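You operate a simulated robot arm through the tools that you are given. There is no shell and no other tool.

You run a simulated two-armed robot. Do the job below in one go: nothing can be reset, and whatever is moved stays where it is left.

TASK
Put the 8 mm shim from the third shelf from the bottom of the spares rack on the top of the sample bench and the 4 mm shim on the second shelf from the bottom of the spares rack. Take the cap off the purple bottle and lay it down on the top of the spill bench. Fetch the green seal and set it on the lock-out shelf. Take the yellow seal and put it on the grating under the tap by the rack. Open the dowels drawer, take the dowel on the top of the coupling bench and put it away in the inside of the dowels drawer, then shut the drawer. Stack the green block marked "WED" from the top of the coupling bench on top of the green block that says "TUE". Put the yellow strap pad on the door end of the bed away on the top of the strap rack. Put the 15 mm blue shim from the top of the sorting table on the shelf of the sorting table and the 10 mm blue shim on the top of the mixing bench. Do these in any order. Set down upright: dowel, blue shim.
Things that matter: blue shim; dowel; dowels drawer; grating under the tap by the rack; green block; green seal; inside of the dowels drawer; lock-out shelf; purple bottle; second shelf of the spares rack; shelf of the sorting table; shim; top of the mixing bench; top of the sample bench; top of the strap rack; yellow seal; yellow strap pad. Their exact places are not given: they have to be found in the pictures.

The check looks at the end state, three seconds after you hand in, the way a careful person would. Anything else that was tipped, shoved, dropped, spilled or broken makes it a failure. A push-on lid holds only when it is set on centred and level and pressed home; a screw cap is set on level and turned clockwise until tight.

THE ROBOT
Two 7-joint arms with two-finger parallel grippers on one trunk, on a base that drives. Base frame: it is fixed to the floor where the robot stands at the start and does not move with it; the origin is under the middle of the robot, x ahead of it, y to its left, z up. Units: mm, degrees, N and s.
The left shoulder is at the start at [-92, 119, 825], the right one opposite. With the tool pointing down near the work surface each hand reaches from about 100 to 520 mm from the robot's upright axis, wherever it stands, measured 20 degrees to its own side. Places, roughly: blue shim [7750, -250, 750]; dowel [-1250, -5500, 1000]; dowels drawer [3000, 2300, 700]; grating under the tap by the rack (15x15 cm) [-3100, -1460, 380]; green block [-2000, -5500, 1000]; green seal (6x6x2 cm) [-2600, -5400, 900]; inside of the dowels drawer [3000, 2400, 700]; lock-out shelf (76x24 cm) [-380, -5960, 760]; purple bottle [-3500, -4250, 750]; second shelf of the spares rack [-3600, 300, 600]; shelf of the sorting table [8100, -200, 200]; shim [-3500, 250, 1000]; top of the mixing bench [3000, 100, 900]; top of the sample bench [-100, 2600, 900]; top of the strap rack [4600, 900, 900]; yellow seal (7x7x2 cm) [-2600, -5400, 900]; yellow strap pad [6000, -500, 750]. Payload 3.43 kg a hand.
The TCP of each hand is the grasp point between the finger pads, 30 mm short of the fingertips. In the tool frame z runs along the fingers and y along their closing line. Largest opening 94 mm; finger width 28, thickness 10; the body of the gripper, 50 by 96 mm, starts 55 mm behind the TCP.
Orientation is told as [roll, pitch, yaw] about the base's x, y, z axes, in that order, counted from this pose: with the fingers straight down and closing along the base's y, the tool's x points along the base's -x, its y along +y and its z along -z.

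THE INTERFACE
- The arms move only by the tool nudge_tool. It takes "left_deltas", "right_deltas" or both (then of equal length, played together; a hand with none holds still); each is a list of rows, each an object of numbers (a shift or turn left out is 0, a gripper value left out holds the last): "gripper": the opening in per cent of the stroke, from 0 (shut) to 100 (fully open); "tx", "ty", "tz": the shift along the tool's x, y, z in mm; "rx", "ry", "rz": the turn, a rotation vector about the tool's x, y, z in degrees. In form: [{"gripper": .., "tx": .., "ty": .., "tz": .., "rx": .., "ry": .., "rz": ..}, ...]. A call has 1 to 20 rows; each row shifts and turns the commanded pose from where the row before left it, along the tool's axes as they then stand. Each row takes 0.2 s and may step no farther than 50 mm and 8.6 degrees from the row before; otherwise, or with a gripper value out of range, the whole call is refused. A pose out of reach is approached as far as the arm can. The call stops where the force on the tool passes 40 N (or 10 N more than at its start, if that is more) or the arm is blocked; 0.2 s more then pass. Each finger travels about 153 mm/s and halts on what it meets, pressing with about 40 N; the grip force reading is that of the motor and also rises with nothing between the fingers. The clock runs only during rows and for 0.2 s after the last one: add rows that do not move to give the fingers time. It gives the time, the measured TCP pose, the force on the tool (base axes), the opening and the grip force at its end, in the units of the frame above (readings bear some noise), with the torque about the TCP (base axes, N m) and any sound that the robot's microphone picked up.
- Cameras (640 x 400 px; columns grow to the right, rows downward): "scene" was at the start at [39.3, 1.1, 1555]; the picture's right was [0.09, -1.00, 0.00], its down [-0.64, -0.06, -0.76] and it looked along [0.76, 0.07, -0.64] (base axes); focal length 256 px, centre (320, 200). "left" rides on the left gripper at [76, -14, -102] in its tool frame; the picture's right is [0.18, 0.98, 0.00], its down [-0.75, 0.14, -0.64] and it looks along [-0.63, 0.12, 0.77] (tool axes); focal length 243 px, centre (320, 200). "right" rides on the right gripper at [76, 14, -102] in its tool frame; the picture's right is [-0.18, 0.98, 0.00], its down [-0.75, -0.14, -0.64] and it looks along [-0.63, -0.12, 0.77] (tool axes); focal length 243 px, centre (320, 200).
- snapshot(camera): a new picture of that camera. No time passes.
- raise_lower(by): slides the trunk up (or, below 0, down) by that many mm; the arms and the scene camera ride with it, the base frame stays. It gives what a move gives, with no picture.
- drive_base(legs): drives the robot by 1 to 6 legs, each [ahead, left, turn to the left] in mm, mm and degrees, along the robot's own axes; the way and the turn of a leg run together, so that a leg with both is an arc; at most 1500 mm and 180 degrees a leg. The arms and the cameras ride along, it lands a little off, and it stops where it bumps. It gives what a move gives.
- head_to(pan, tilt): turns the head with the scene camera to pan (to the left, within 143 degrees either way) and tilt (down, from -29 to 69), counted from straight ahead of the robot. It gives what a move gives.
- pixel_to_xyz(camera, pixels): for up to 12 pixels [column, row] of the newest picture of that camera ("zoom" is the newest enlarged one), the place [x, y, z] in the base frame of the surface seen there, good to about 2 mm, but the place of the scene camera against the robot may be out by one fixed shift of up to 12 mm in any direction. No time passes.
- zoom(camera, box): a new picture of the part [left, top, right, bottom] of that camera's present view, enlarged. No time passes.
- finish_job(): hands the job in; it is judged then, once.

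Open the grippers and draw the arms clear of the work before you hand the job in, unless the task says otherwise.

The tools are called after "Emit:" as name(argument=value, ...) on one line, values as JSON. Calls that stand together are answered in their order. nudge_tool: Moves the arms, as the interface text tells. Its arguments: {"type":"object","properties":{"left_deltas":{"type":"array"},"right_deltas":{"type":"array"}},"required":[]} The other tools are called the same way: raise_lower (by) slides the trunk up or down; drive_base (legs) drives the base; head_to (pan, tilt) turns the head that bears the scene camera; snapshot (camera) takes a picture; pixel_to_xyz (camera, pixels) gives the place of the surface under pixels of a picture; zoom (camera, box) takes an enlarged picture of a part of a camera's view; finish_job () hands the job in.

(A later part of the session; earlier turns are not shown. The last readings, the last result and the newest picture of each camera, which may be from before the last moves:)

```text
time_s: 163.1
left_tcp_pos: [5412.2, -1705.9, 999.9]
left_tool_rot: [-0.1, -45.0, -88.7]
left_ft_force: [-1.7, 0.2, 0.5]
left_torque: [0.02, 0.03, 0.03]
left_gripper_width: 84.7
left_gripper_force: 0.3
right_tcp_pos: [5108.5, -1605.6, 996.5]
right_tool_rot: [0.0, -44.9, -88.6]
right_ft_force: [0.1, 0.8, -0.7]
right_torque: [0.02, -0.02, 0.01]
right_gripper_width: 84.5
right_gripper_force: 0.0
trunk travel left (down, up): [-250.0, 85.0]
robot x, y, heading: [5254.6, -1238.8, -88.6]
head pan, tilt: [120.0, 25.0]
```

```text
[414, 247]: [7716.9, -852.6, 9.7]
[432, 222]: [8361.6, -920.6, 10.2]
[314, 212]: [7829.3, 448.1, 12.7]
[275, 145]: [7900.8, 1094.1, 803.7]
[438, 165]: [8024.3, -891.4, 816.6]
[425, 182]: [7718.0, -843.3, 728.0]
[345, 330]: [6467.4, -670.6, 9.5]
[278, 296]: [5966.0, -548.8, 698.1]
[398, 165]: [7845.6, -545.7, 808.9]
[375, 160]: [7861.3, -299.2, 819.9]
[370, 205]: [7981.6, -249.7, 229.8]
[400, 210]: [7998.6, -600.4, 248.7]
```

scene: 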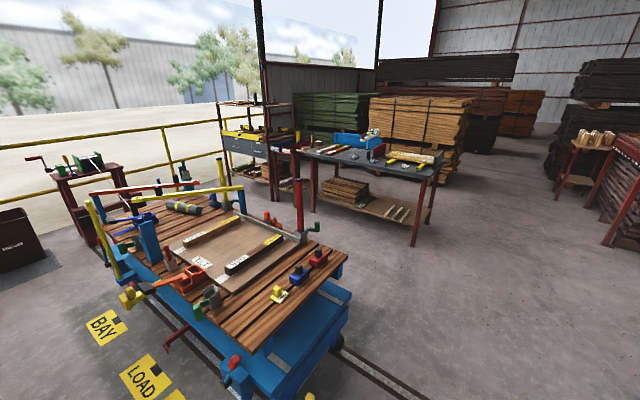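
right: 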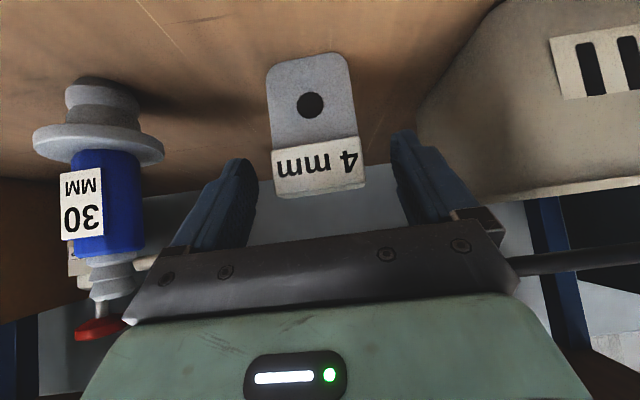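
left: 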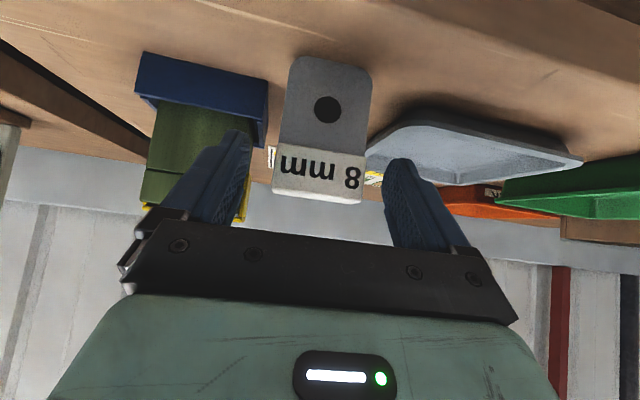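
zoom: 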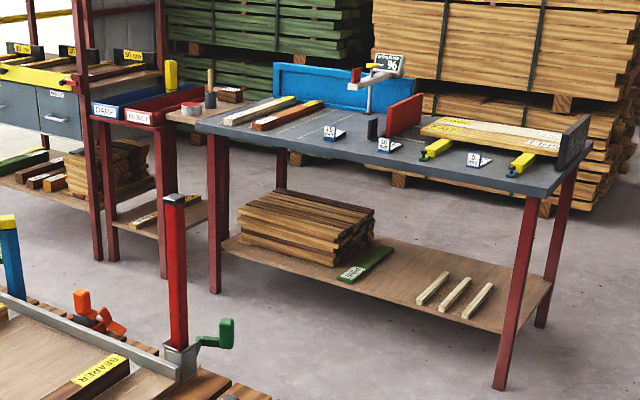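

The 15/10/5 mm blue shims stand along the front edge of the sorting table. I turn to +x, pass south of the bed and come up in front of the table.

Emit:
drive_base(legs=[[0, 0, 88.6], [1400, -100, 0], [450, 0, 0], [0, 1000, 0]])

Emit:
head_to(pan=0, tilt=38)

Emit:
snapshot(camera="scene")

```text
time_s: 184.9
left_tcp_pos: [7551.0, -163.5, 1000.0]
left_tool_rot: [-0.1, -45.1, 0.8]
left_ft_force: [0.5, 0.0, -0.1]
left_torque: [0.01, 0.01, -0.03]
left_gripper_width: 84.8
left_gripper_force: 0.1
right_tcp_pos: [7449.6, -466.8, 996.9]
right_tool_rot: [0.1, -45.1, 0.8]
right_ft_force: [1.0, 0.1, 0.0]
right_torque: [-0.01, 0.04, 0.04]
right_gripper_width: 84.5
right_gripper_force: 0.1
trunk travel left (down, up): [-250.0, 85.0]
robot x, y, heading: [7085.9, -318.4, 0.8]
head pan, tilt: [120.0, 25.0]
```

```text
time_s: 186.9
left_tcp_pos: [7551.7, -163.8, 998.8]
left_tool_rot: [0.0, -45.0, 0.8]
left_ft_force: [-0.3, 0.7, -0.6]
left_torque: [-0.02, -0.01, 0.01]
left_gripper_width: 84.3
left_gripper_force: 0.0
right_tcp_pos: [7449.8, -466.3, 996.8]
right_tool_rot: [0.0, -45.0, 0.8]
right_ft_force: [-0.5, -0.4, 0.0]
right_torque: [0.04, 0.01, -0.01]
right_gripper_width: 84.7
right_gripper_force: 0.0
trunk travel left (down, up): [-250.0, 85.0]
robot x, y, heading: [7086.6, -320.6, 0.6]
head pan, tilt: [0.0, 38.0]
```

```text
taken
```

scene: 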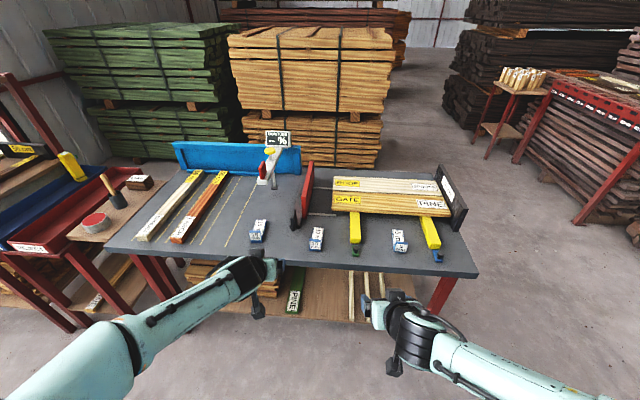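

Emit:
zoom(camera="scene", box=[230, 190, 430, 290])

Emit:
pixel_to_xyz(camera="scene", pixels=[[258, 228], [256, 240], [317, 235], [315, 248], [400, 237], [280, 255], [290, 300], [330, 300], [330, 265], [340, 310], [380, 255], [215, 300]])

```text
3.20 times, centred on (330, 240) of scene
```

zoom: 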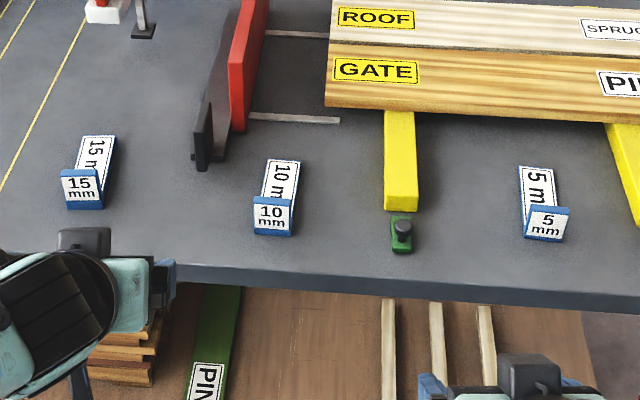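

```text
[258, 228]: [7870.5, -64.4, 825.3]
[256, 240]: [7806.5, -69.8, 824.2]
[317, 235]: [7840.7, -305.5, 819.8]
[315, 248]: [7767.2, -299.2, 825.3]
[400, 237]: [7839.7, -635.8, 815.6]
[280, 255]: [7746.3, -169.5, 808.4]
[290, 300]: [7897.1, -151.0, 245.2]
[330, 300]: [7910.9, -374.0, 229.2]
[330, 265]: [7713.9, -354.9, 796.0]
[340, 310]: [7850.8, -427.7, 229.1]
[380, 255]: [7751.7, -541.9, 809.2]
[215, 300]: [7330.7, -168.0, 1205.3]
```

I zoom close on the 15 mm and 10 mm shims to understand their shape.

Emit:
zoom(camera="scene", box=[240, 215, 280, 245])

Emit:
zoom(camera="scene", box=[295, 220, 335, 250])

Emit:
pixel_to_xyz(camera="zoom", pixels=[[230, 260], [340, 270], [350, 350], [230, 340], [230, 130], [280, 100], [370, 120], [330, 225], [300, 370], [300, 160], [270, 225], [400, 250]])

Emit:
snapshot(camera="left")

Emit:
snapshot(camera="right")

```text
13.33 times, centred on (260, 230) of scene
```

zoom: 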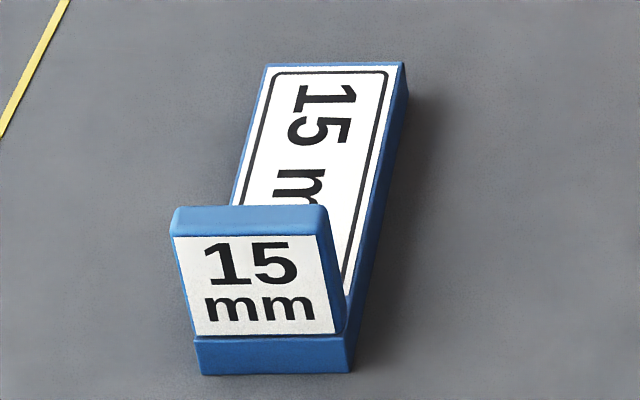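

```text
13.33 times, centred on (315, 235) of scene
```

zoom: 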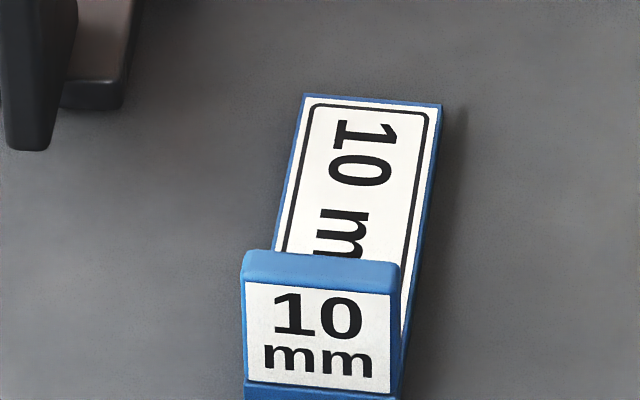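

```text
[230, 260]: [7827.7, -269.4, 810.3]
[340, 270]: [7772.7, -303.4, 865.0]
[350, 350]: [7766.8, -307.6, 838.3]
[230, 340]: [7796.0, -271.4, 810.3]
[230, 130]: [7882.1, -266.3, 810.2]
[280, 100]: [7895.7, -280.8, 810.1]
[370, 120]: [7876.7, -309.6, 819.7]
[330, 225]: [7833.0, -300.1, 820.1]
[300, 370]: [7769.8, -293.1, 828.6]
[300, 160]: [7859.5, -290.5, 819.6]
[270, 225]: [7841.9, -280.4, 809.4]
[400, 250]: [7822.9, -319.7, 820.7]
```

```text
taken
```

left: 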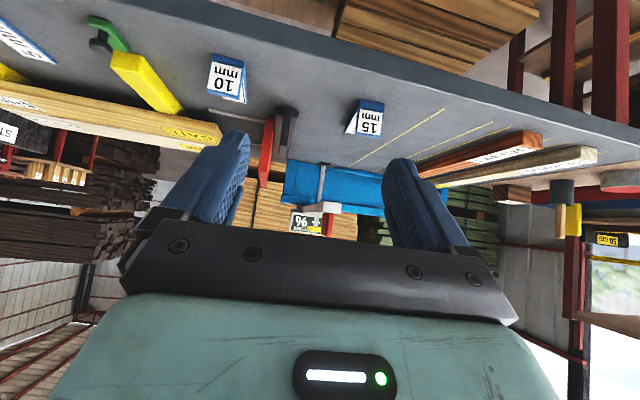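

```text
taken
```

right: 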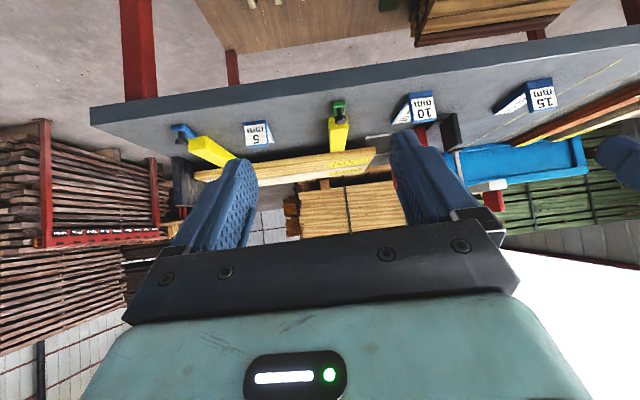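

The shims are L-shaped: a flat base running away with an upright labelled tab in front (15 mm at y ≈ -65, 10 mm at y ≈ -295). I shift the base 140 mm left so each hand faces one.

Emit:
drive_base(legs=[[20, 140, -0.7]])

Emit:
nudge_tool(right_deltas=[{"tx": -30, "ty": 8, "tz": 30}, {"tx": -30, "ty": 8, "tz": 30}, {}], left_deltas=[{"ty": -15}, {"ty": -15}, {}])

Emit:
snapshot(camera="left")

Emit:
snapshot(camera="right")

```text
time_s: 188.8
left_tcp_pos: [7571.4, -27.6, 999.8]
left_tool_rot: [-0.1, -45.1, 0.2]
left_ft_force: [-0.6, 0.7, 0.1]
left_torque: [0.0, 0.04, 0.01]
left_gripper_width: 84.6
left_gripper_force: 0.0
right_tcp_pos: [7466.0, -331.3, 996.7]
right_tool_rot: [0.0, -45.0, 0.3]
right_ft_force: [0.2, 0.4, -0.5]
right_torque: [-0.01, 0.03, 0.0]
right_gripper_width: 84.5
right_gripper_force: 0.0
trunk travel left (down, up): [-250.0, 85.0]
robot x, y, heading: [7099.2, -180.2, 0.3]
head pan, tilt: [0.0, 38.0]
```

```text
time_s: 189.6
left_tcp_pos: [7571.4, -60.7, 997.7]
left_tool_rot: [0.1, -45.0, 0.2]
left_ft_force: [-0.4, -1.3, -0.8]
left_torque: [0.0, -0.01, -0.01]
left_gripper_width: 84.5
left_gripper_force: 0.0
right_tcp_pos: [7553.4, -316.3, 996.9]
right_tool_rot: [0.1, -45.0, 0.2]
right_ft_force: [-0.2, 0.5, -0.2]
right_torque: [0.03, -0.01, 0.04]
right_gripper_width: 84.6
right_gripper_force: 0.0
trunk travel left (down, up): [-250.0, 85.0]
robot x, y, heading: [7100.8, -182.0, 0.2]
head pan, tilt: [0.0, 38.0]
```

```text
taken
```

left: 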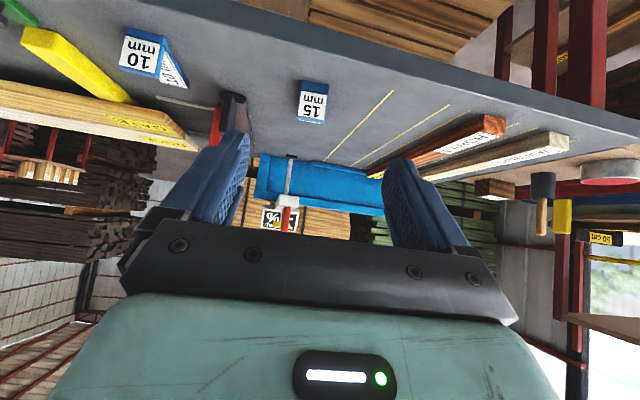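

```text
taken
```

right: 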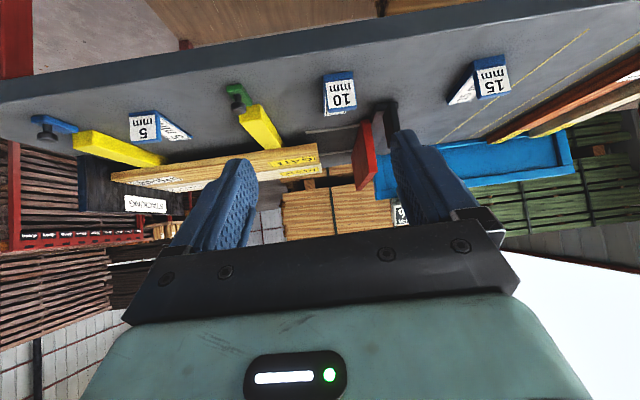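

Emit:
zoom(camera="left", box=[280, 65, 345, 135])

Emit:
pixel_to_xyz(camera="left", pixels=[[300, 84], [328, 86], [300, 92], [326, 96], [312, 105], [299, 118], [322, 122], [312, 84], [312, 119], [350, 80], [285, 60]])

Emit:
zoom(camera="right", box=[310, 60, 375, 130])

Emit:
pixel_to_xyz(camera="right", pixels=[[325, 77], [352, 75], [325, 86], [354, 82], [340, 95], [330, 108], [354, 104], [340, 77], [342, 107], [300, 80], [370, 70]])

```text
5.71 times, centred on (312, 100) of left
```

zoom: 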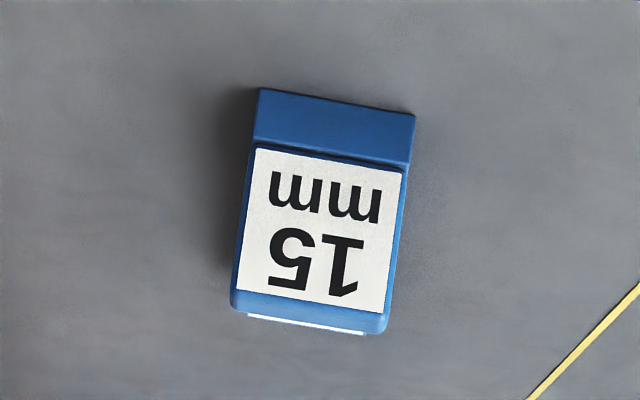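

```text
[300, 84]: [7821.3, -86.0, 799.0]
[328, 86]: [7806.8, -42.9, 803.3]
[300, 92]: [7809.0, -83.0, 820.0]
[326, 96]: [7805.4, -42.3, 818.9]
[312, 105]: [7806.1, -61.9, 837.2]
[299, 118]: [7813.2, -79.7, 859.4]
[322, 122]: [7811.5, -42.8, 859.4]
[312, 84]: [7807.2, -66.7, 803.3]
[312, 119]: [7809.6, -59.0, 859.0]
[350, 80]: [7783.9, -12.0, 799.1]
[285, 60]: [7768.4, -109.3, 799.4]
```

```text
5.71 times, centred on (342, 95) of right
```

zoom: 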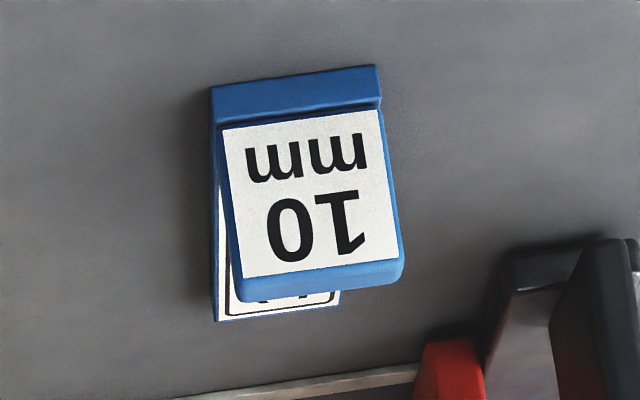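

```text
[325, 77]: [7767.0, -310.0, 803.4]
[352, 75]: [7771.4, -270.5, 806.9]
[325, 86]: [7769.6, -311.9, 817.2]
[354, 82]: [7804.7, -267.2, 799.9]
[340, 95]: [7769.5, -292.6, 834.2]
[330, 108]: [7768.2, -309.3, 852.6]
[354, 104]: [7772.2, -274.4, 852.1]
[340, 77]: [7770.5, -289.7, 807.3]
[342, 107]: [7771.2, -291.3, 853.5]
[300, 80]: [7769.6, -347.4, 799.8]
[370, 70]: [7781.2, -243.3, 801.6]
```

Table surface z ≈ 799.5; tabs: 15 mm at (7806 front, y -62.5), 10 mm at (7768 front, y -291). I drive 100 mm closer before reaching.

Emit:
drive_base(legs=[[100, 0, 0]])

```text
time_s: 190.7
left_tcp_pos: [7671.4, -60.9, 998.2]
left_tool_rot: [0.0, -44.9, 0.2]
left_ft_force: [0.0, 0.6, 0.6]
left_torque: [-0.03, 0.0, 0.05]
left_gripper_width: 84.7
left_gripper_force: 0.0
right_tcp_pos: [7654.7, -315.2, 996.3]
right_tool_rot: [0.1, -45.0, 0.2]
right_ft_force: [0.4, 0.7, -0.7]
right_torque: [0.0, 0.04, 0.0]
right_gripper_width: 84.8
right_gripper_force: 0.1
trunk travel left (down, up): [-250.0, 85.0]
robot x, y, heading: [7202.3, -180.1, 0.1]
head pan, tilt: [0.0, 38.0]
```

Now I move both hands to their pre-grasp points.

Emit:
nudge_tool(left_deltas=[{"tx": 4.7, "ty": -0.5, "tz": 37.7, "gripper": 85}, {"tx": 4.7, "ty": -0.5, "tz": 37.7}, {"tx": 4.7, "ty": -0.5, "tz": 37.7}, {"tx": 4.7, "ty": -0.5, "tz": 37.7}, {}], right_deltas=[{"tx": 8.3, "ty": 6, "tz": 34.1, "gripper": 85}, {"tx": 8.3, "ty": 6, "tz": 34.1}, {"tx": 8.3, "ty": 6, "tz": 34.1}, {"tx": 8.3, "ty": 6, "tz": 34.1}, {}])

Emit:
snapshot(camera="left")

Emit:
snapshot(camera="right")

```text
time_s: 191.9
left_tcp_pos: [7763.7, -60.4, 878.4]
left_tool_rot: [0.1, -45.0, 0.3]
left_ft_force: [-0.3, -0.1, 0.8]
left_torque: [-0.02, 0.01, 0.0]
left_gripper_width: 79.7
left_gripper_force: 0.1
right_tcp_pos: [7725.5, -291.1, 876.3]
right_tool_rot: [0.1, -45.0, 0.2]
right_ft_force: [-0.2, 1.0, 0.1]
right_torque: [0.0, -0.01, 0.0]
right_gripper_width: 79.9
right_gripper_force: 0.1
trunk travel left (down, up): [-250.0, 85.0]
robot x, y, heading: [7205.0, -179.7, 0.2]
head pan, tilt: [0.0, 38.0]
```

```text
taken
```

left: 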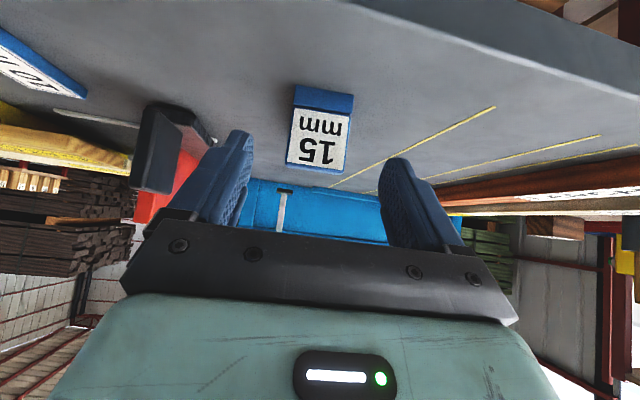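

```text
taken
```

right: 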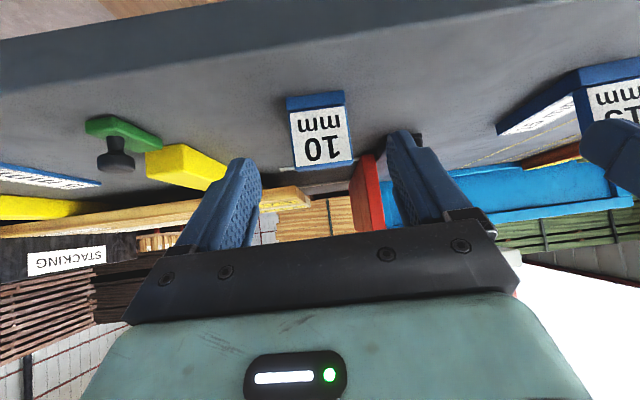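

The black stop by the red board is near the right hand's finger; I measure it.

Emit:
pixel_to_xyz(camera="left", pixels=[[155, 185], [135, 180], [150, 110], [180, 130], [320, 140], [295, 135], [350, 140], [325, 105]])

Emit:
pixel_to_xyz(camera="right", pixels=[[388, 150], [370, 160], [320, 135], [293, 140], [350, 135], [320, 103]])

```text
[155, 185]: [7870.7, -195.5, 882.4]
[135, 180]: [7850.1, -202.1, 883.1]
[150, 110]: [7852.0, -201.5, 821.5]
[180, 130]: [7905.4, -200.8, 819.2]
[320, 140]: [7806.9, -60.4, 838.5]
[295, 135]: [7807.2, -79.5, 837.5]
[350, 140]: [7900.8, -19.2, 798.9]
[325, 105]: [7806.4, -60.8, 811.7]
```

```text
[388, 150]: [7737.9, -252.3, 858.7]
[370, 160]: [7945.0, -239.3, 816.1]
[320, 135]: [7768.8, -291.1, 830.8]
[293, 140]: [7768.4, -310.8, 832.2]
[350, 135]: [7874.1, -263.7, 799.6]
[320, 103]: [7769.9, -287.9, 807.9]
```

The stop lies beyond reach of the fingers (x ≥ 7850). I advance 60 mm along the tools and close.

Emit:
nudge_tool(left_deltas=[{"tz": 20, "ty": -0.7}, {"tz": 20, "ty": -0.7}, {"tz": 20}, {}], right_deltas=[{"tz": 20}, {"tz": 20}, {"tz": 20}, {}])

Emit:
nudge_tool(left_deltas=[{"gripper": 20}, {"gripper": 20}, {"gripper": 20}, {}], right_deltas=[{"gripper": 20}, {"gripper": 20}, {"gripper": 20}, {}])

Emit:
snapshot(camera="left")

Emit:
snapshot(camera="right")

```text
time_s: 192.9
left_tcp_pos: [7807.0, -62.2, 834.8]
left_tool_rot: [0.0, -45.1, 0.3]
left_ft_force: [0.7, 0.5, -0.3]
left_torque: [0.01, 0.01, -0.01]
left_gripper_width: 80.0
left_gripper_force: 0.0
right_tcp_pos: [7769.6, -289.6, 833.8]
right_tool_rot: [0.1, -45.0, 0.2]
right_ft_force: [0.0, 0.2, 0.8]
right_torque: [0.01, -0.05, 0.01]
right_gripper_width: 79.7
right_gripper_force: 0.0
trunk travel left (down, up): [-250.0, 85.0]
robot x, y, heading: [7206.2, -179.5, 0.3]
head pan, tilt: [0.0, 38.0]
```

```text
time_s: 193.9
left_tcp_pos: [7806.7, -61.0, 835.2]
left_tool_rot: [0.1, -45.0, 0.2]
left_ft_force: [-0.1, 0.1, 0.1]
left_torque: [-0.01, 0.01, 0.04]
left_gripper_width: 47.2
left_gripper_force: 40.4
right_tcp_pos: [7768.7, -289.7, 833.4]
right_tool_rot: [0.1, -45.0, 0.2]
right_ft_force: [-0.1, -0.8, -0.2]
right_torque: [-0.03, -0.07, -0.05]
right_gripper_width: 48.2
right_gripper_force: 40.0
trunk travel left (down, up): [-250.0, 85.0]
robot x, y, heading: [7203.3, -180.1, -0.1]
head pan, tilt: [0.0, 38.0]
```

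```text
taken
```

left: 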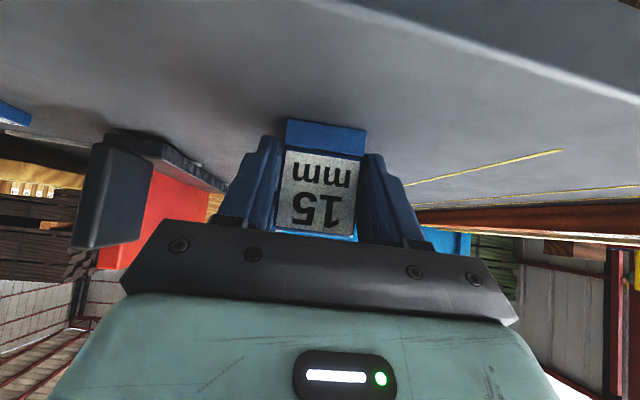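

```text
taken
```

right: 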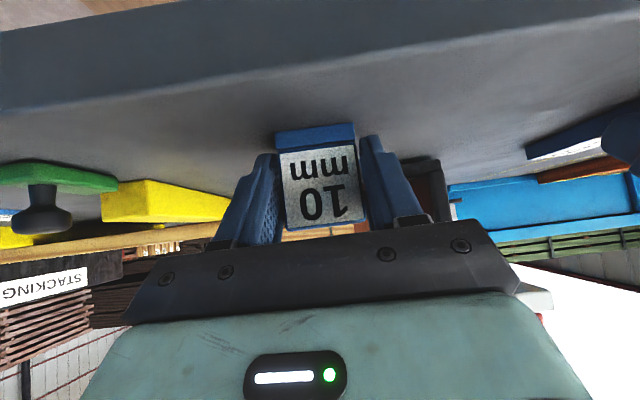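

Both gripped (≈ 47–48 mm). I lift 80 mm straight up and check the pictures.

Emit:
nudge_tool(left_deltas=[{"tx": -14.1, "tz": -14.1}, {"tx": -14.1, "tz": -14.1}, {"tx": -14.1, "tz": -14.1}, {"tx": -14.1, "tz": -14.1}, {}], right_deltas=[{"tx": -14.1, "tz": -14.1}, {"tx": -14.1, "tz": -14.1}, {"tx": -14.1, "tz": -14.1}, {"tx": -14.1, "tz": -14.1}, {}])

Emit:
snapshot(camera="scene")

Emit:
snapshot(camera="right")

Emit:
snapshot(camera="left")

```text
time_s: 195.1
left_tcp_pos: [7807.6, -62.2, 915.1]
left_tool_rot: [0.0, -44.9, 0.2]
left_ft_force: [-0.1, -0.3, -1.2]
left_torque: [0.02, 0.06, 0.04]
left_gripper_width: 47.4
left_gripper_force: 40.2
right_tcp_pos: [7768.6, -290.5, 914.9]
right_tool_rot: [0.2, -44.9, 0.2]
right_ft_force: [-0.4, 0.7, -0.9]
right_torque: [-0.03, 0.05, -0.01]
right_gripper_width: 47.9
right_gripper_force: 40.1
trunk travel left (down, up): [-250.0, 85.0]
robot x, y, heading: [7206.3, -179.3, 0.2]
head pan, tilt: [0.0, 38.0]
```

```text
taken
```

scene: 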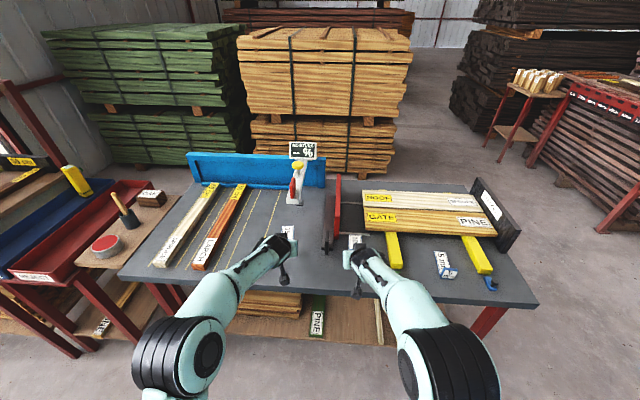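

```text
taken
```

right: 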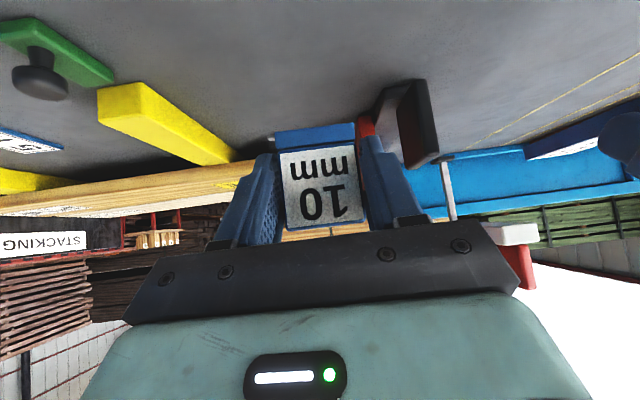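

```text
taken
```

left: 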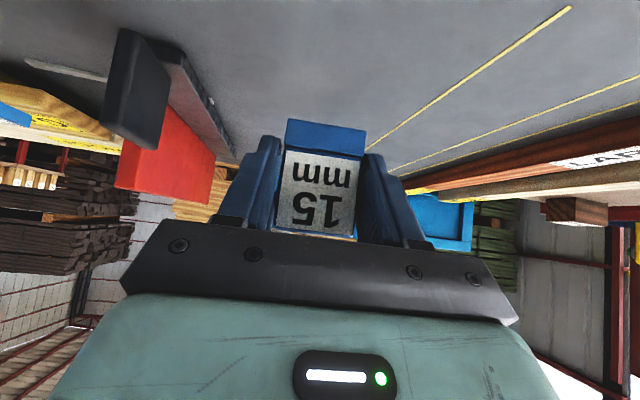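

Both shims hang level. I back off 300 mm, lower the trunk and retract the right hand, then look at the lower shelf.

Emit:
drive_base(legs=[[-320, 0, 0]])

Emit:
raise_lower(by=-250)

Emit:
nudge_tool(left_deltas=[{"tx": 28, "tz": 28}, {"tx": 28, "tz": 28}, {"tx": 28, "tz": 28}, {"tx": 28, "tz": 28}, {"tx": 28, "tz": 28}, {"tx": 28, "tz": 28}, {"tx": 28, "tz": 28}, {}], right_deltas=[{"tx": 24, "tz": -24}, {"tx": 24, "tz": -24}, {"tx": 24, "tz": -24}, {"tx": 24, "tz": -24}, {"tx": 24, "tz": -24}, {"tx": 24, "tz": -24}, {"tx": 24, "tz": -24}, {}])

Emit:
snapshot(camera="scene")

Emit:
snapshot(camera="left")

```text
time_s: 197.2
left_tcp_pos: [7488.0, -61.9, 915.8]
left_tool_rot: [0.0, -45.0, 0.3]
left_ft_force: [0.9, 0.0, -0.9]
left_torque: [0.0, 0.07, 0.01]
left_gripper_width: 47.3
left_gripper_force: 40.4
right_tcp_pos: [7448.5, -291.9, 915.4]
right_tool_rot: [0.1, -44.9, 0.3]
right_ft_force: [-0.5, 0.0, -1.0]
right_torque: [-0.01, 0.07, -0.01]
right_gripper_width: 47.7
right_gripper_force: 39.6
trunk travel left (down, up): [-250.0, 85.0]
robot x, y, heading: [6889.0, -181.8, 0.3]
head pan, tilt: [0.0, 38.0]
```

```text
time_s: 199.8
left_tcp_pos: [7489.8, -63.9, 665.2]
left_tool_rot: [0.0, -45.1, 0.2]
left_ft_force: [0.0, 0.1, -0.7]
left_torque: [0.0, 0.06, -0.01]
left_gripper_width: 47.2
left_gripper_force: 40.6
right_tcp_pos: [7449.0, -290.8, 664.8]
right_tool_rot: [0.1, -45.0, 0.2]
right_ft_force: [-0.7, -0.5, -0.3]
right_torque: [0.0, 0.02, 0.01]
right_gripper_width: 47.9
right_gripper_force: 40.1
trunk travel left (down, up): [0.0, 335.0]
robot x, y, heading: [6885.3, -182.3, 0.2]
head pan, tilt: [0.0, 38.0]
```

```text
time_s: 201.6
left_tcp_pos: [7491.0, -62.9, 389.9]
left_tool_rot: [0.0, -44.9, 0.1]
left_ft_force: [-0.2, -0.7, -0.7]
left_torque: [0.03, 0.06, -0.01]
left_gripper_width: 47.5
left_gripper_force: 40.1
right_tcp_pos: [7209.6, -292.5, 666.2]
right_tool_rot: [0.1, -45.1, 0.3]
right_ft_force: [0.8, 0.3, -1.2]
right_torque: [0.01, 0.01, -0.02]
right_gripper_width: 47.9
right_gripper_force: 39.7
trunk travel left (down, up): [0.0, 335.0]
robot x, y, heading: [6883.9, -181.0, -0.0]
head pan, tilt: [0.0, 38.0]
```

```text
taken
```

scene: 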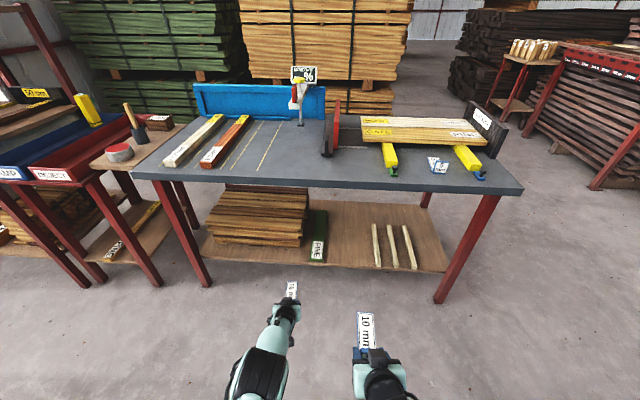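

```text
taken
```

left: 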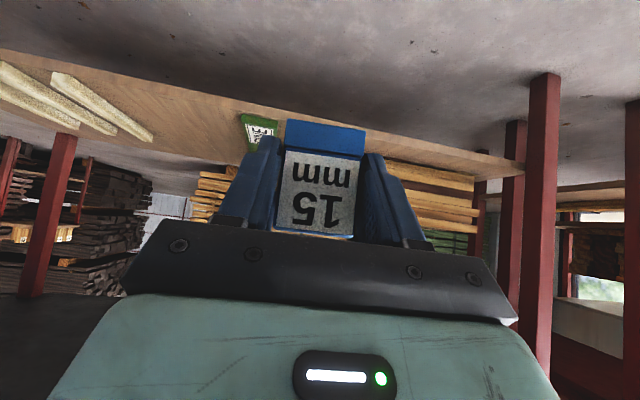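

The free part of the lower shelf is between the green plank (318,240) and sticks (378,245). I measure it.

Emit:
pixel_to_xyz(camera="scene", pixels=[[340, 262], [345, 240], [326, 230], [320, 262], [378, 266], [372, 225], [345, 210], [345, 267]])

Emit:
pixel_to_xyz(camera="left", pixels=[[200, 105], [160, 92], [220, 130], [242, 120], [100, 95], [150, 135], [230, 105], [170, 110]])

```text
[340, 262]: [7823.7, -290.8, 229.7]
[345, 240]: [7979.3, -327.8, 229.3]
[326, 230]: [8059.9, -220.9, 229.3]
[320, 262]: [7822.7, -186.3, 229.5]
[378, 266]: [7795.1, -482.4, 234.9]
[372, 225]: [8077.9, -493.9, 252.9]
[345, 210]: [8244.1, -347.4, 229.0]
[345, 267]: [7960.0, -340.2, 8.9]
```

```text
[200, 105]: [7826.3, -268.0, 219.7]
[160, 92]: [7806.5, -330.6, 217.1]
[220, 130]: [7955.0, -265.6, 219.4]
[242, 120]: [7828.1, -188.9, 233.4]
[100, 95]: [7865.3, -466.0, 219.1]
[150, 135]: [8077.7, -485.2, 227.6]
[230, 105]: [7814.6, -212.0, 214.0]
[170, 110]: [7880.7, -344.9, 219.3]
```

Shelf top is z ≈ 219.5 with front edge x ≈ 7805. I move right and forward so the left hand comes in at y ≈ -320.

Emit:
drive_base(legs=[[0, -257, 0], [180, 0, 0]])

Emit:
nudge_tool(left_deltas=[{"tx": 25, "tz": 25}, {"tx": 25, "tz": 25}, {}], right_deltas=[{"tx": 25, "tz": -25}, {"tx": 25, "tz": -25}, {}])

Emit:
snapshot(camera="scene")

Emit:
snapshot(camera="left")

```text
time_s: 205.6
left_tcp_pos: [7669.5, -319.0, 391.0]
left_tool_rot: [-0.1, -44.9, 0.2]
left_ft_force: [-1.0, -0.4, -0.5]
left_torque: [0.0, 0.01, 0.03]
left_gripper_width: 47.4
left_gripper_force: 40.2
right_tcp_pos: [7390.1, -546.5, 665.8]
right_tool_rot: [0.1, -45.1, 0.2]
right_ft_force: [-0.1, -0.3, -0.7]
right_torque: [0.0, 0.05, 0.01]
right_gripper_width: 47.2
right_gripper_force: 40.0
trunk travel left (down, up): [0.0, 335.0]
robot x, y, heading: [7067.0, -435.0, 0.2]
head pan, tilt: [0.0, 38.0]
```

```text
time_s: 206.4
left_tcp_pos: [7668.9, -319.0, 320.9]
left_tool_rot: [-0.1, -45.0, 0.4]
left_ft_force: [0.1, -0.6, -2.0]
left_torque: [0.03, 0.03, 0.0]
left_gripper_width: 47.5
left_gripper_force: 40.3
right_tcp_pos: [7358.1, -532.6, 684.4]
right_tool_rot: [0.0, -44.9, 0.2]
right_ft_force: [0.1, 0.3, -1.0]
right_torque: [-0.01, 0.02, -0.01]
right_gripper_width: 47.3
right_gripper_force: 39.6
right hand out of reach, approached as far as the arm can: row 1, 2
trunk travel left (down, up): [0.0, 335.0]
robot x, y, heading: [7065.5, -434.8, 0.3]
head pan, tilt: [0.0, 38.0]
```

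```text
taken
```

scene: 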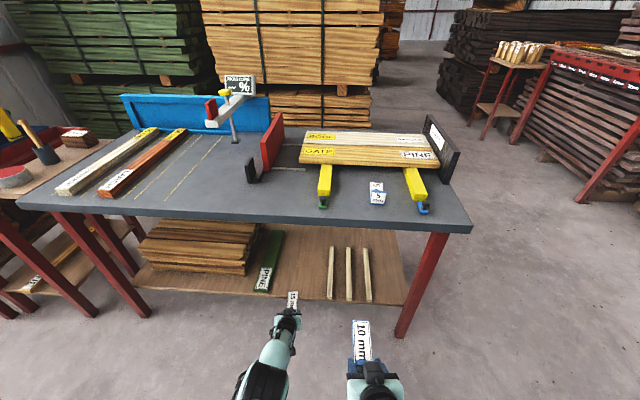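

```text
taken
```

left: 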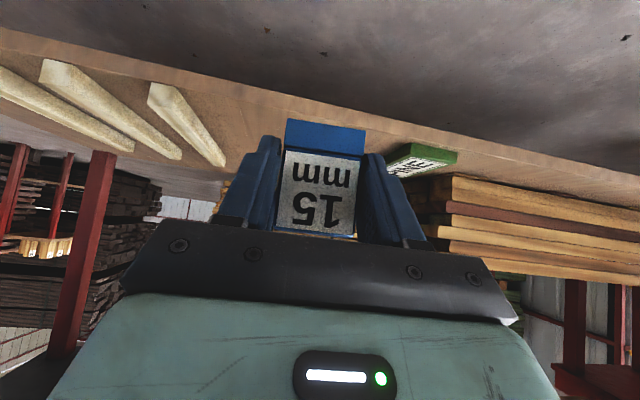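

The way in is free. I drive 176 mm ahead and check.

Emit:
drive_base(legs=[[176, 0, 0]])

Emit:
snapshot(camera="left")

Emit:
pixel_to_xyz(camera="left", pixels=[[220, 100], [400, 100], [320, 60], [320, 100], [190, 160], [440, 150]])

```text
time_s: 207.9
left_tcp_pos: [7845.9, -318.9, 319.7]
left_tool_rot: [0.0, -44.9, 0.2]
left_ft_force: [-0.2, 0.6, -1.1]
left_torque: [0.04, 0.04, -0.01]
left_gripper_width: 47.5
left_gripper_force: 40.0
right_tcp_pos: [7534.5, -532.4, 684.6]
right_tool_rot: [0.0, -44.9, 0.2]
right_ft_force: [0.3, -0.5, -1.4]
right_torque: [0.0, 0.02, -0.03]
right_gripper_width: 47.2
right_gripper_force: 39.8
trunk travel left (down, up): [0.0, 335.0]
robot x, y, heading: [7240.1, -435.0, 0.1]
head pan, tilt: [0.0, 38.0]
```

```text
taken
```

left: 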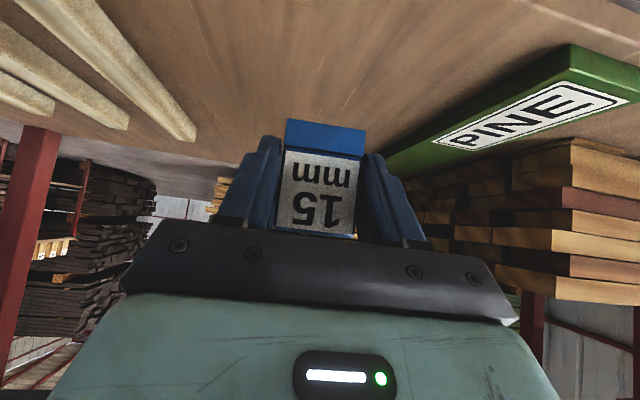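

```text
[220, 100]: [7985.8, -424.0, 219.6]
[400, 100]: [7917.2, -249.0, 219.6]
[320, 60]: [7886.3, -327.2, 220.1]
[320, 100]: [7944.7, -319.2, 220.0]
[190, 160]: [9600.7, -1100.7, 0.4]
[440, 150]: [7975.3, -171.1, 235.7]
```

The shim is over the free shelf. I lower 62 mm and then feel for contact.

Emit:
nudge_tool(left_deltas=[{"tx": 11, "tz": 11}, {"tx": 11, "tz": 11}, {"tx": 11, "tz": 11}, {"tx": 7.5, "tz": 7.5}, {"tx": 3, "tz": 3}, {}])

Emit:
nudge_tool(left_deltas=[{"tx": 0.7, "tz": 0.7}, {}])

Emit:
nudge_tool(left_deltas=[{"tx": 0.6, "tz": 0.6}, {}])

```text
time_s: 209.3
left_tcp_pos: [7845.9, -317.0, 258.2]
left_tool_rot: [0.0, -44.9, 0.1]
left_ft_force: [0.2, -0.1, -0.9]
left_torque: [0.01, 0.04, 0.0]
left_gripper_width: 47.4
left_gripper_force: 40.0
right_tcp_pos: [7534.1, -533.1, 683.7]
right_tool_rot: [0.0, -45.0, 0.2]
right_ft_force: [0.6, -0.4, -1.2]
right_torque: [0.0, 0.03, -0.01]
right_gripper_width: 47.3
right_gripper_force: 40.1
trunk travel left (down, up): [0.0, 335.0]
robot x, y, heading: [7238.5, -434.5, 0.3]
head pan, tilt: [0.0, 38.0]
```

```text
time_s: 209.9
left_tcp_pos: [7845.7, -318.0, 257.5]
left_tool_rot: [0.0, -44.9, 0.2]
left_ft_force: [-0.8, 0.4, -0.9]
left_torque: [-0.02, 0.07, -0.01]
left_gripper_width: 47.4
left_gripper_force: 39.8
right_tcp_pos: [7535.7, -531.8, 683.9]
right_tool_rot: [0.1, -44.9, 0.2]
right_ft_force: [-0.4, 0.7, -0.9]
right_torque: [-0.01, 0.02, 0.03]
right_gripper_width: 47.4
right_gripper_force: 40.0
trunk travel left (down, up): [0.0, 335.0]
robot x, y, heading: [7243.4, -438.6, 0.4]
head pan, tilt: [0.0, 38.0]
```

```text
time_s: 210.5
left_tcp_pos: [7845.9, -318.6, 256.7]
left_tool_rot: [0.0, -44.9, 0.1]
left_ft_force: [-0.1, -0.6, -0.9]
left_torque: [-0.02, 0.06, -0.02]
left_gripper_width: 47.5
left_gripper_force: 40.0
right_tcp_pos: [7535.6, -532.2, 685.3]
right_tool_rot: [0.0, -45.0, 0.2]
right_ft_force: [-0.9, 0.7, -0.9]
right_torque: [-0.02, 0.03, -0.02]
right_gripper_width: 47.2
right_gripper_force: 39.7
trunk travel left (down, up): [0.0, 335.0]
robot x, y, heading: [7238.6, -437.6, 0.2]
head pan, tilt: [0.0, 38.0]
```

Not touching yet; I continue in 0.8 mm steps.

Emit:
nudge_tool(left_deltas=[{"tx": 0.6, "tz": 0.6}, {}])

Emit:
nudge_tool(left_deltas=[{"tx": 0.6, "tz": 0.6}, {}])

Emit:
nudge_tool(left_deltas=[{"tx": 0.5, "tz": 0.5}, {}])

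```text
time_s: 211.1
left_tcp_pos: [7845.9, -318.8, 256.8]
left_tool_rot: [0.0, -44.9, 0.3]
left_ft_force: [0.1, -0.4, -0.9]
left_torque: [-0.02, 0.05, 0.02]
left_gripper_width: 47.4
left_gripper_force: 39.6
right_tcp_pos: [7534.7, -531.8, 684.0]
right_tool_rot: [0.0, -44.9, 0.2]
right_ft_force: [0.3, 0.5, -0.8]
right_torque: [-0.02, 0.04, 0.04]
right_gripper_width: 47.4
right_gripper_force: 39.9
trunk travel left (down, up): [0.0, 335.0]
robot x, y, heading: [7243.7, -433.7, -0.0]
head pan, tilt: [0.0, 38.0]
```

```text
time_s: 211.7
left_tcp_pos: [7845.6, -318.8, 255.2]
left_tool_rot: [0.0, -45.0, 0.3]
left_ft_force: [-0.3, -0.6, 0.9]
left_torque: [0.03, -0.25, 0.0]
left_gripper_width: 47.5
left_gripper_force: 39.4
right_tcp_pos: [7534.7, -531.4, 685.2]
right_tool_rot: [0.0, -44.8, 0.1]
right_ft_force: [-0.1, -0.9, -0.2]
right_torque: [0.03, 0.01, 0.0]
right_gripper_width: 47.4
right_gripper_force: 39.9
trunk travel left (down, up): [0.0, 335.0]
robot x, y, heading: [7240.6, -433.6, -0.0]
head pan, tilt: [0.0, 38.0]
```

```text
time_s: 212.3
left_tcp_pos: [7846.0, -318.5, 255.5]
left_tool_rot: [0.0, -45.1, 0.2]
left_ft_force: [-1.2, 0.5, 3.9]
left_torque: [0.15, -0.46, 0.04]
left_gripper_width: 47.8
left_gripper_force: 40.3
right_tcp_pos: [7534.4, -531.2, 684.5]
right_tool_rot: [0.1, -44.9, 0.2]
right_ft_force: [0.4, -0.1, -1.1]
right_torque: [-0.04, 0.0, -0.01]
right_gripper_width: 47.4
right_gripper_force: 40.2
trunk travel left (down, up): [0.0, 335.0]
robot x, y, heading: [7240.0, -436.6, 0.3]
head pan, tilt: [0.0, 38.0]
```

Contact (≈ 4 N). I open the left gripper and look.

Emit:
nudge_tool(left_deltas=[{"gripper": 56}, {"gripper": 62}, {"gripper": 75}, {"gripper": 85}, {}])

Emit:
snapshot(camera="left")

```text
time_s: 213.5
left_tcp_pos: [7845.7, -317.9, 255.2]
left_tool_rot: [0.0, -44.9, 0.2]
left_ft_force: [0.0, 0.0, 0.6]
left_torque: [0.0, 0.03, 0.0]
left_gripper_width: 80.1
left_gripper_force: 0.1
right_tcp_pos: [7534.4, -531.3, 684.4]
right_tool_rot: [-0.1, -44.9, 0.3]
right_ft_force: [-0.3, -0.3, -0.7]
right_torque: [0.02, 0.02, 0.01]
right_gripper_width: 47.5
right_gripper_force: 40.2
trunk travel left (down, up): [0.0, 335.0]
robot x, y, heading: [7241.2, -432.9, 0.3]
head pan, tilt: [0.0, 38.0]
```

```text
taken
```

left: 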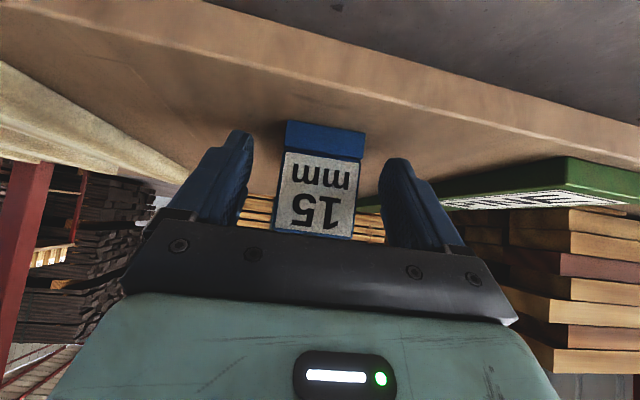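

The 15 mm shim stands on the shelf. I withdraw along the tool, back off and raise the trunk.

Emit:
nudge_tool(left_deltas=[{"tz": -20}, {"tz": -30}, {"tz": -30}, {}])

Emit:
drive_base(legs=[[-420, 0, 0]])

Emit:
raise_lower(by=250)

Emit:
snapshot(camera="scene")

```text
time_s: 214.5
left_tcp_pos: [7788.3, -319.9, 311.6]
left_tool_rot: [-0.1, -45.0, 0.2]
left_ft_force: [-0.1, 0.4, -0.5]
left_torque: [-0.01, 0.01, 0.01]
left_gripper_width: 79.9
left_gripper_force: 0.1
right_tcp_pos: [7534.0, -531.6, 684.0]
right_tool_rot: [0.0, -44.9, 0.3]
right_ft_force: [0.5, -0.6, -1.5]
right_torque: [0.03, 0.02, -0.03]
right_gripper_width: 47.5
right_gripper_force: 39.9
trunk travel left (down, up): [0.0, 335.0]
robot x, y, heading: [7241.5, -437.6, 0.5]
head pan, tilt: [0.0, 38.0]
```

```text
time_s: 217.0
left_tcp_pos: [7379.4, -319.6, 311.7]
left_tool_rot: [-0.1, -44.8, 0.2]
left_ft_force: [0.5, -0.6, 0.2]
left_torque: [0.02, 0.03, -0.01]
left_gripper_width: 79.8
left_gripper_force: 0.1
right_tcp_pos: [7124.7, -532.4, 684.9]
right_tool_rot: [-0.1, -44.8, 0.1]
right_ft_force: [0.3, 0.1, -1.4]
right_torque: [-0.01, 0.03, 0.03]
right_gripper_width: 47.4
right_gripper_force: 39.9
trunk travel left (down, up): [0.0, 335.0]
robot x, y, heading: [6828.0, -437.5, 0.4]
head pan, tilt: [0.0, 38.0]
```

```text
time_s: 219.6
left_tcp_pos: [7378.8, -320.6, 560.2]
left_tool_rot: [0.0, -45.0, 0.2]
left_ft_force: [-0.2, 0.4, -0.2]
left_torque: [-0.02, 0.02, 0.02]
left_gripper_width: 80.0
left_gripper_force: 0.0
right_tcp_pos: [7124.8, -533.9, 933.6]
right_tool_rot: [0.0, -44.9, 0.2]
right_ft_force: [-0.6, 0.4, -0.3]
right_torque: [0.03, 0.05, -0.01]
right_gripper_width: 47.2
right_gripper_force: 39.9
trunk travel left (down, up): [-250.0, 85.0]
robot x, y, heading: [6828.0, -436.1, -0.2]
head pan, tilt: [0.0, 38.0]
```

```text
taken
```

scene: 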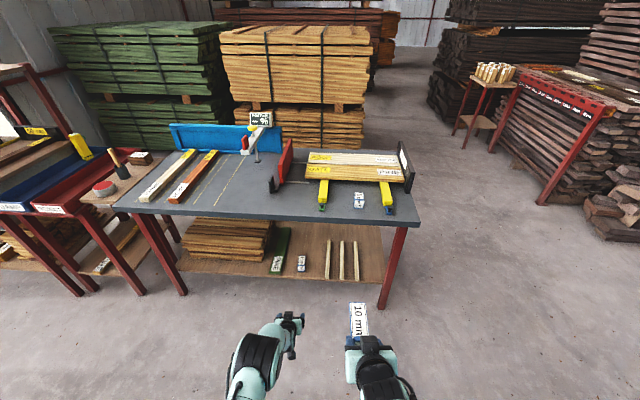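

The 15 mm shim is on the shelf at (301,263). I raise the left arm and drive round to the bed's vessel end, facing +y.

Emit:
nudge_tool(left_deltas=[{"tx": -14.1, "tz": -46}, {"tx": -14.1, "tz": -46}, {"tx": -14.1, "tz": -46}, {"tx": -14.1, "tz": -46}, {"tx": -14.1, "tz": -46}, {"tx": -14.1, "tz": -46}, {"tx": -14.1, "tz": -46}, {"tx": -14.1, "tz": -46}, {}])

Emit:
drive_base(legs=[[0, 0, 90], [-900, 0, 0], [0, 742, 0]])

Emit:
snapshot(camera="scene")

Emit:
snapshot(camera="left")

```text
time_s: 221.6
left_tcp_pos: [7199.4, -321.2, 901.0]
left_tool_rot: [-0.1, -44.8, 0.2]
left_ft_force: [0.0, -0.1, 0.2]
left_torque: [0.0, 0.01, 0.01]
left_gripper_width: 79.9
left_gripper_force: 0.1
right_tcp_pos: [7125.6, -532.6, 934.0]
right_tool_rot: [0.0, -44.9, 0.0]
right_ft_force: [-0.5, 0.1, -2.0]
right_torque: [0.02, 0.05, 0.06]
right_gripper_width: 47.3
right_gripper_force: 40.3
trunk travel left (down, up): [-250.0, 85.0]
robot x, y, heading: [6832.0, -437.0, 0.2]
head pan, tilt: [0.0, 38.0]
```

```text
time_s: 223.8
left_tcp_pos: [7080.5, -127.5, 897.9]
left_tool_rot: [0.0, -44.7, 34.1]
left_ft_force: [1.1, -0.7, 0.1]
left_torque: [-0.05, -0.01, -0.02]
left_gripper_width: 80.0
left_gripper_force: 0.0
right_tcp_pos: [7136.9, -345.6, 932.2]
right_tool_rot: [0.0, -44.6, 33.9]
right_ft_force: [0.4, 0.5, -0.3]
right_torque: [0.01, 0.02, 0.03]
right_gripper_width: 47.2
right_gripper_force: 40.3
trunk travel left (down, up): [-250.0, 85.0]
robot x, y, heading: [6834.9, -431.5, 34.0]
head pan, tilt: [0.0, 38.0]
stopped in leg 1: the robot was blocked; the commanded pose is now the measured one
```

```text
taken
```

scene: 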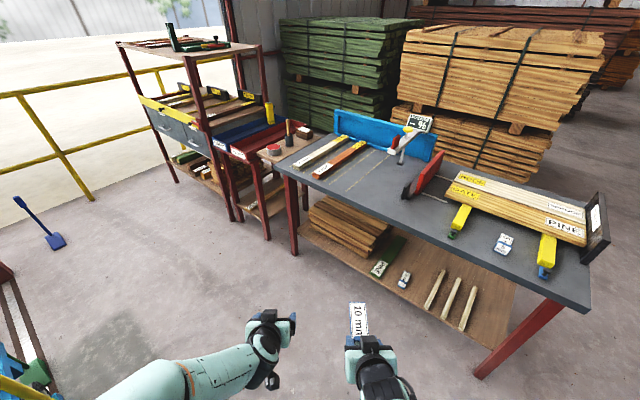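

```text
taken
```

left: 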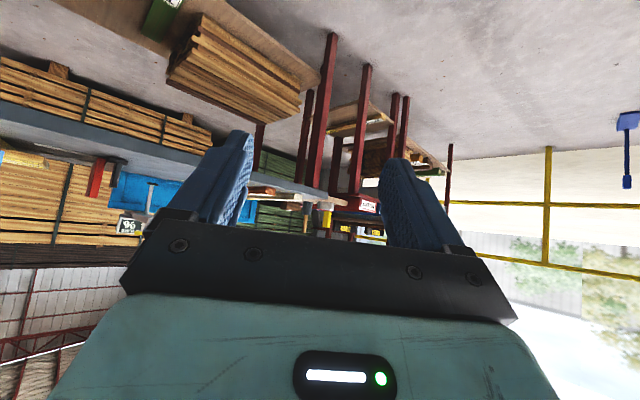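

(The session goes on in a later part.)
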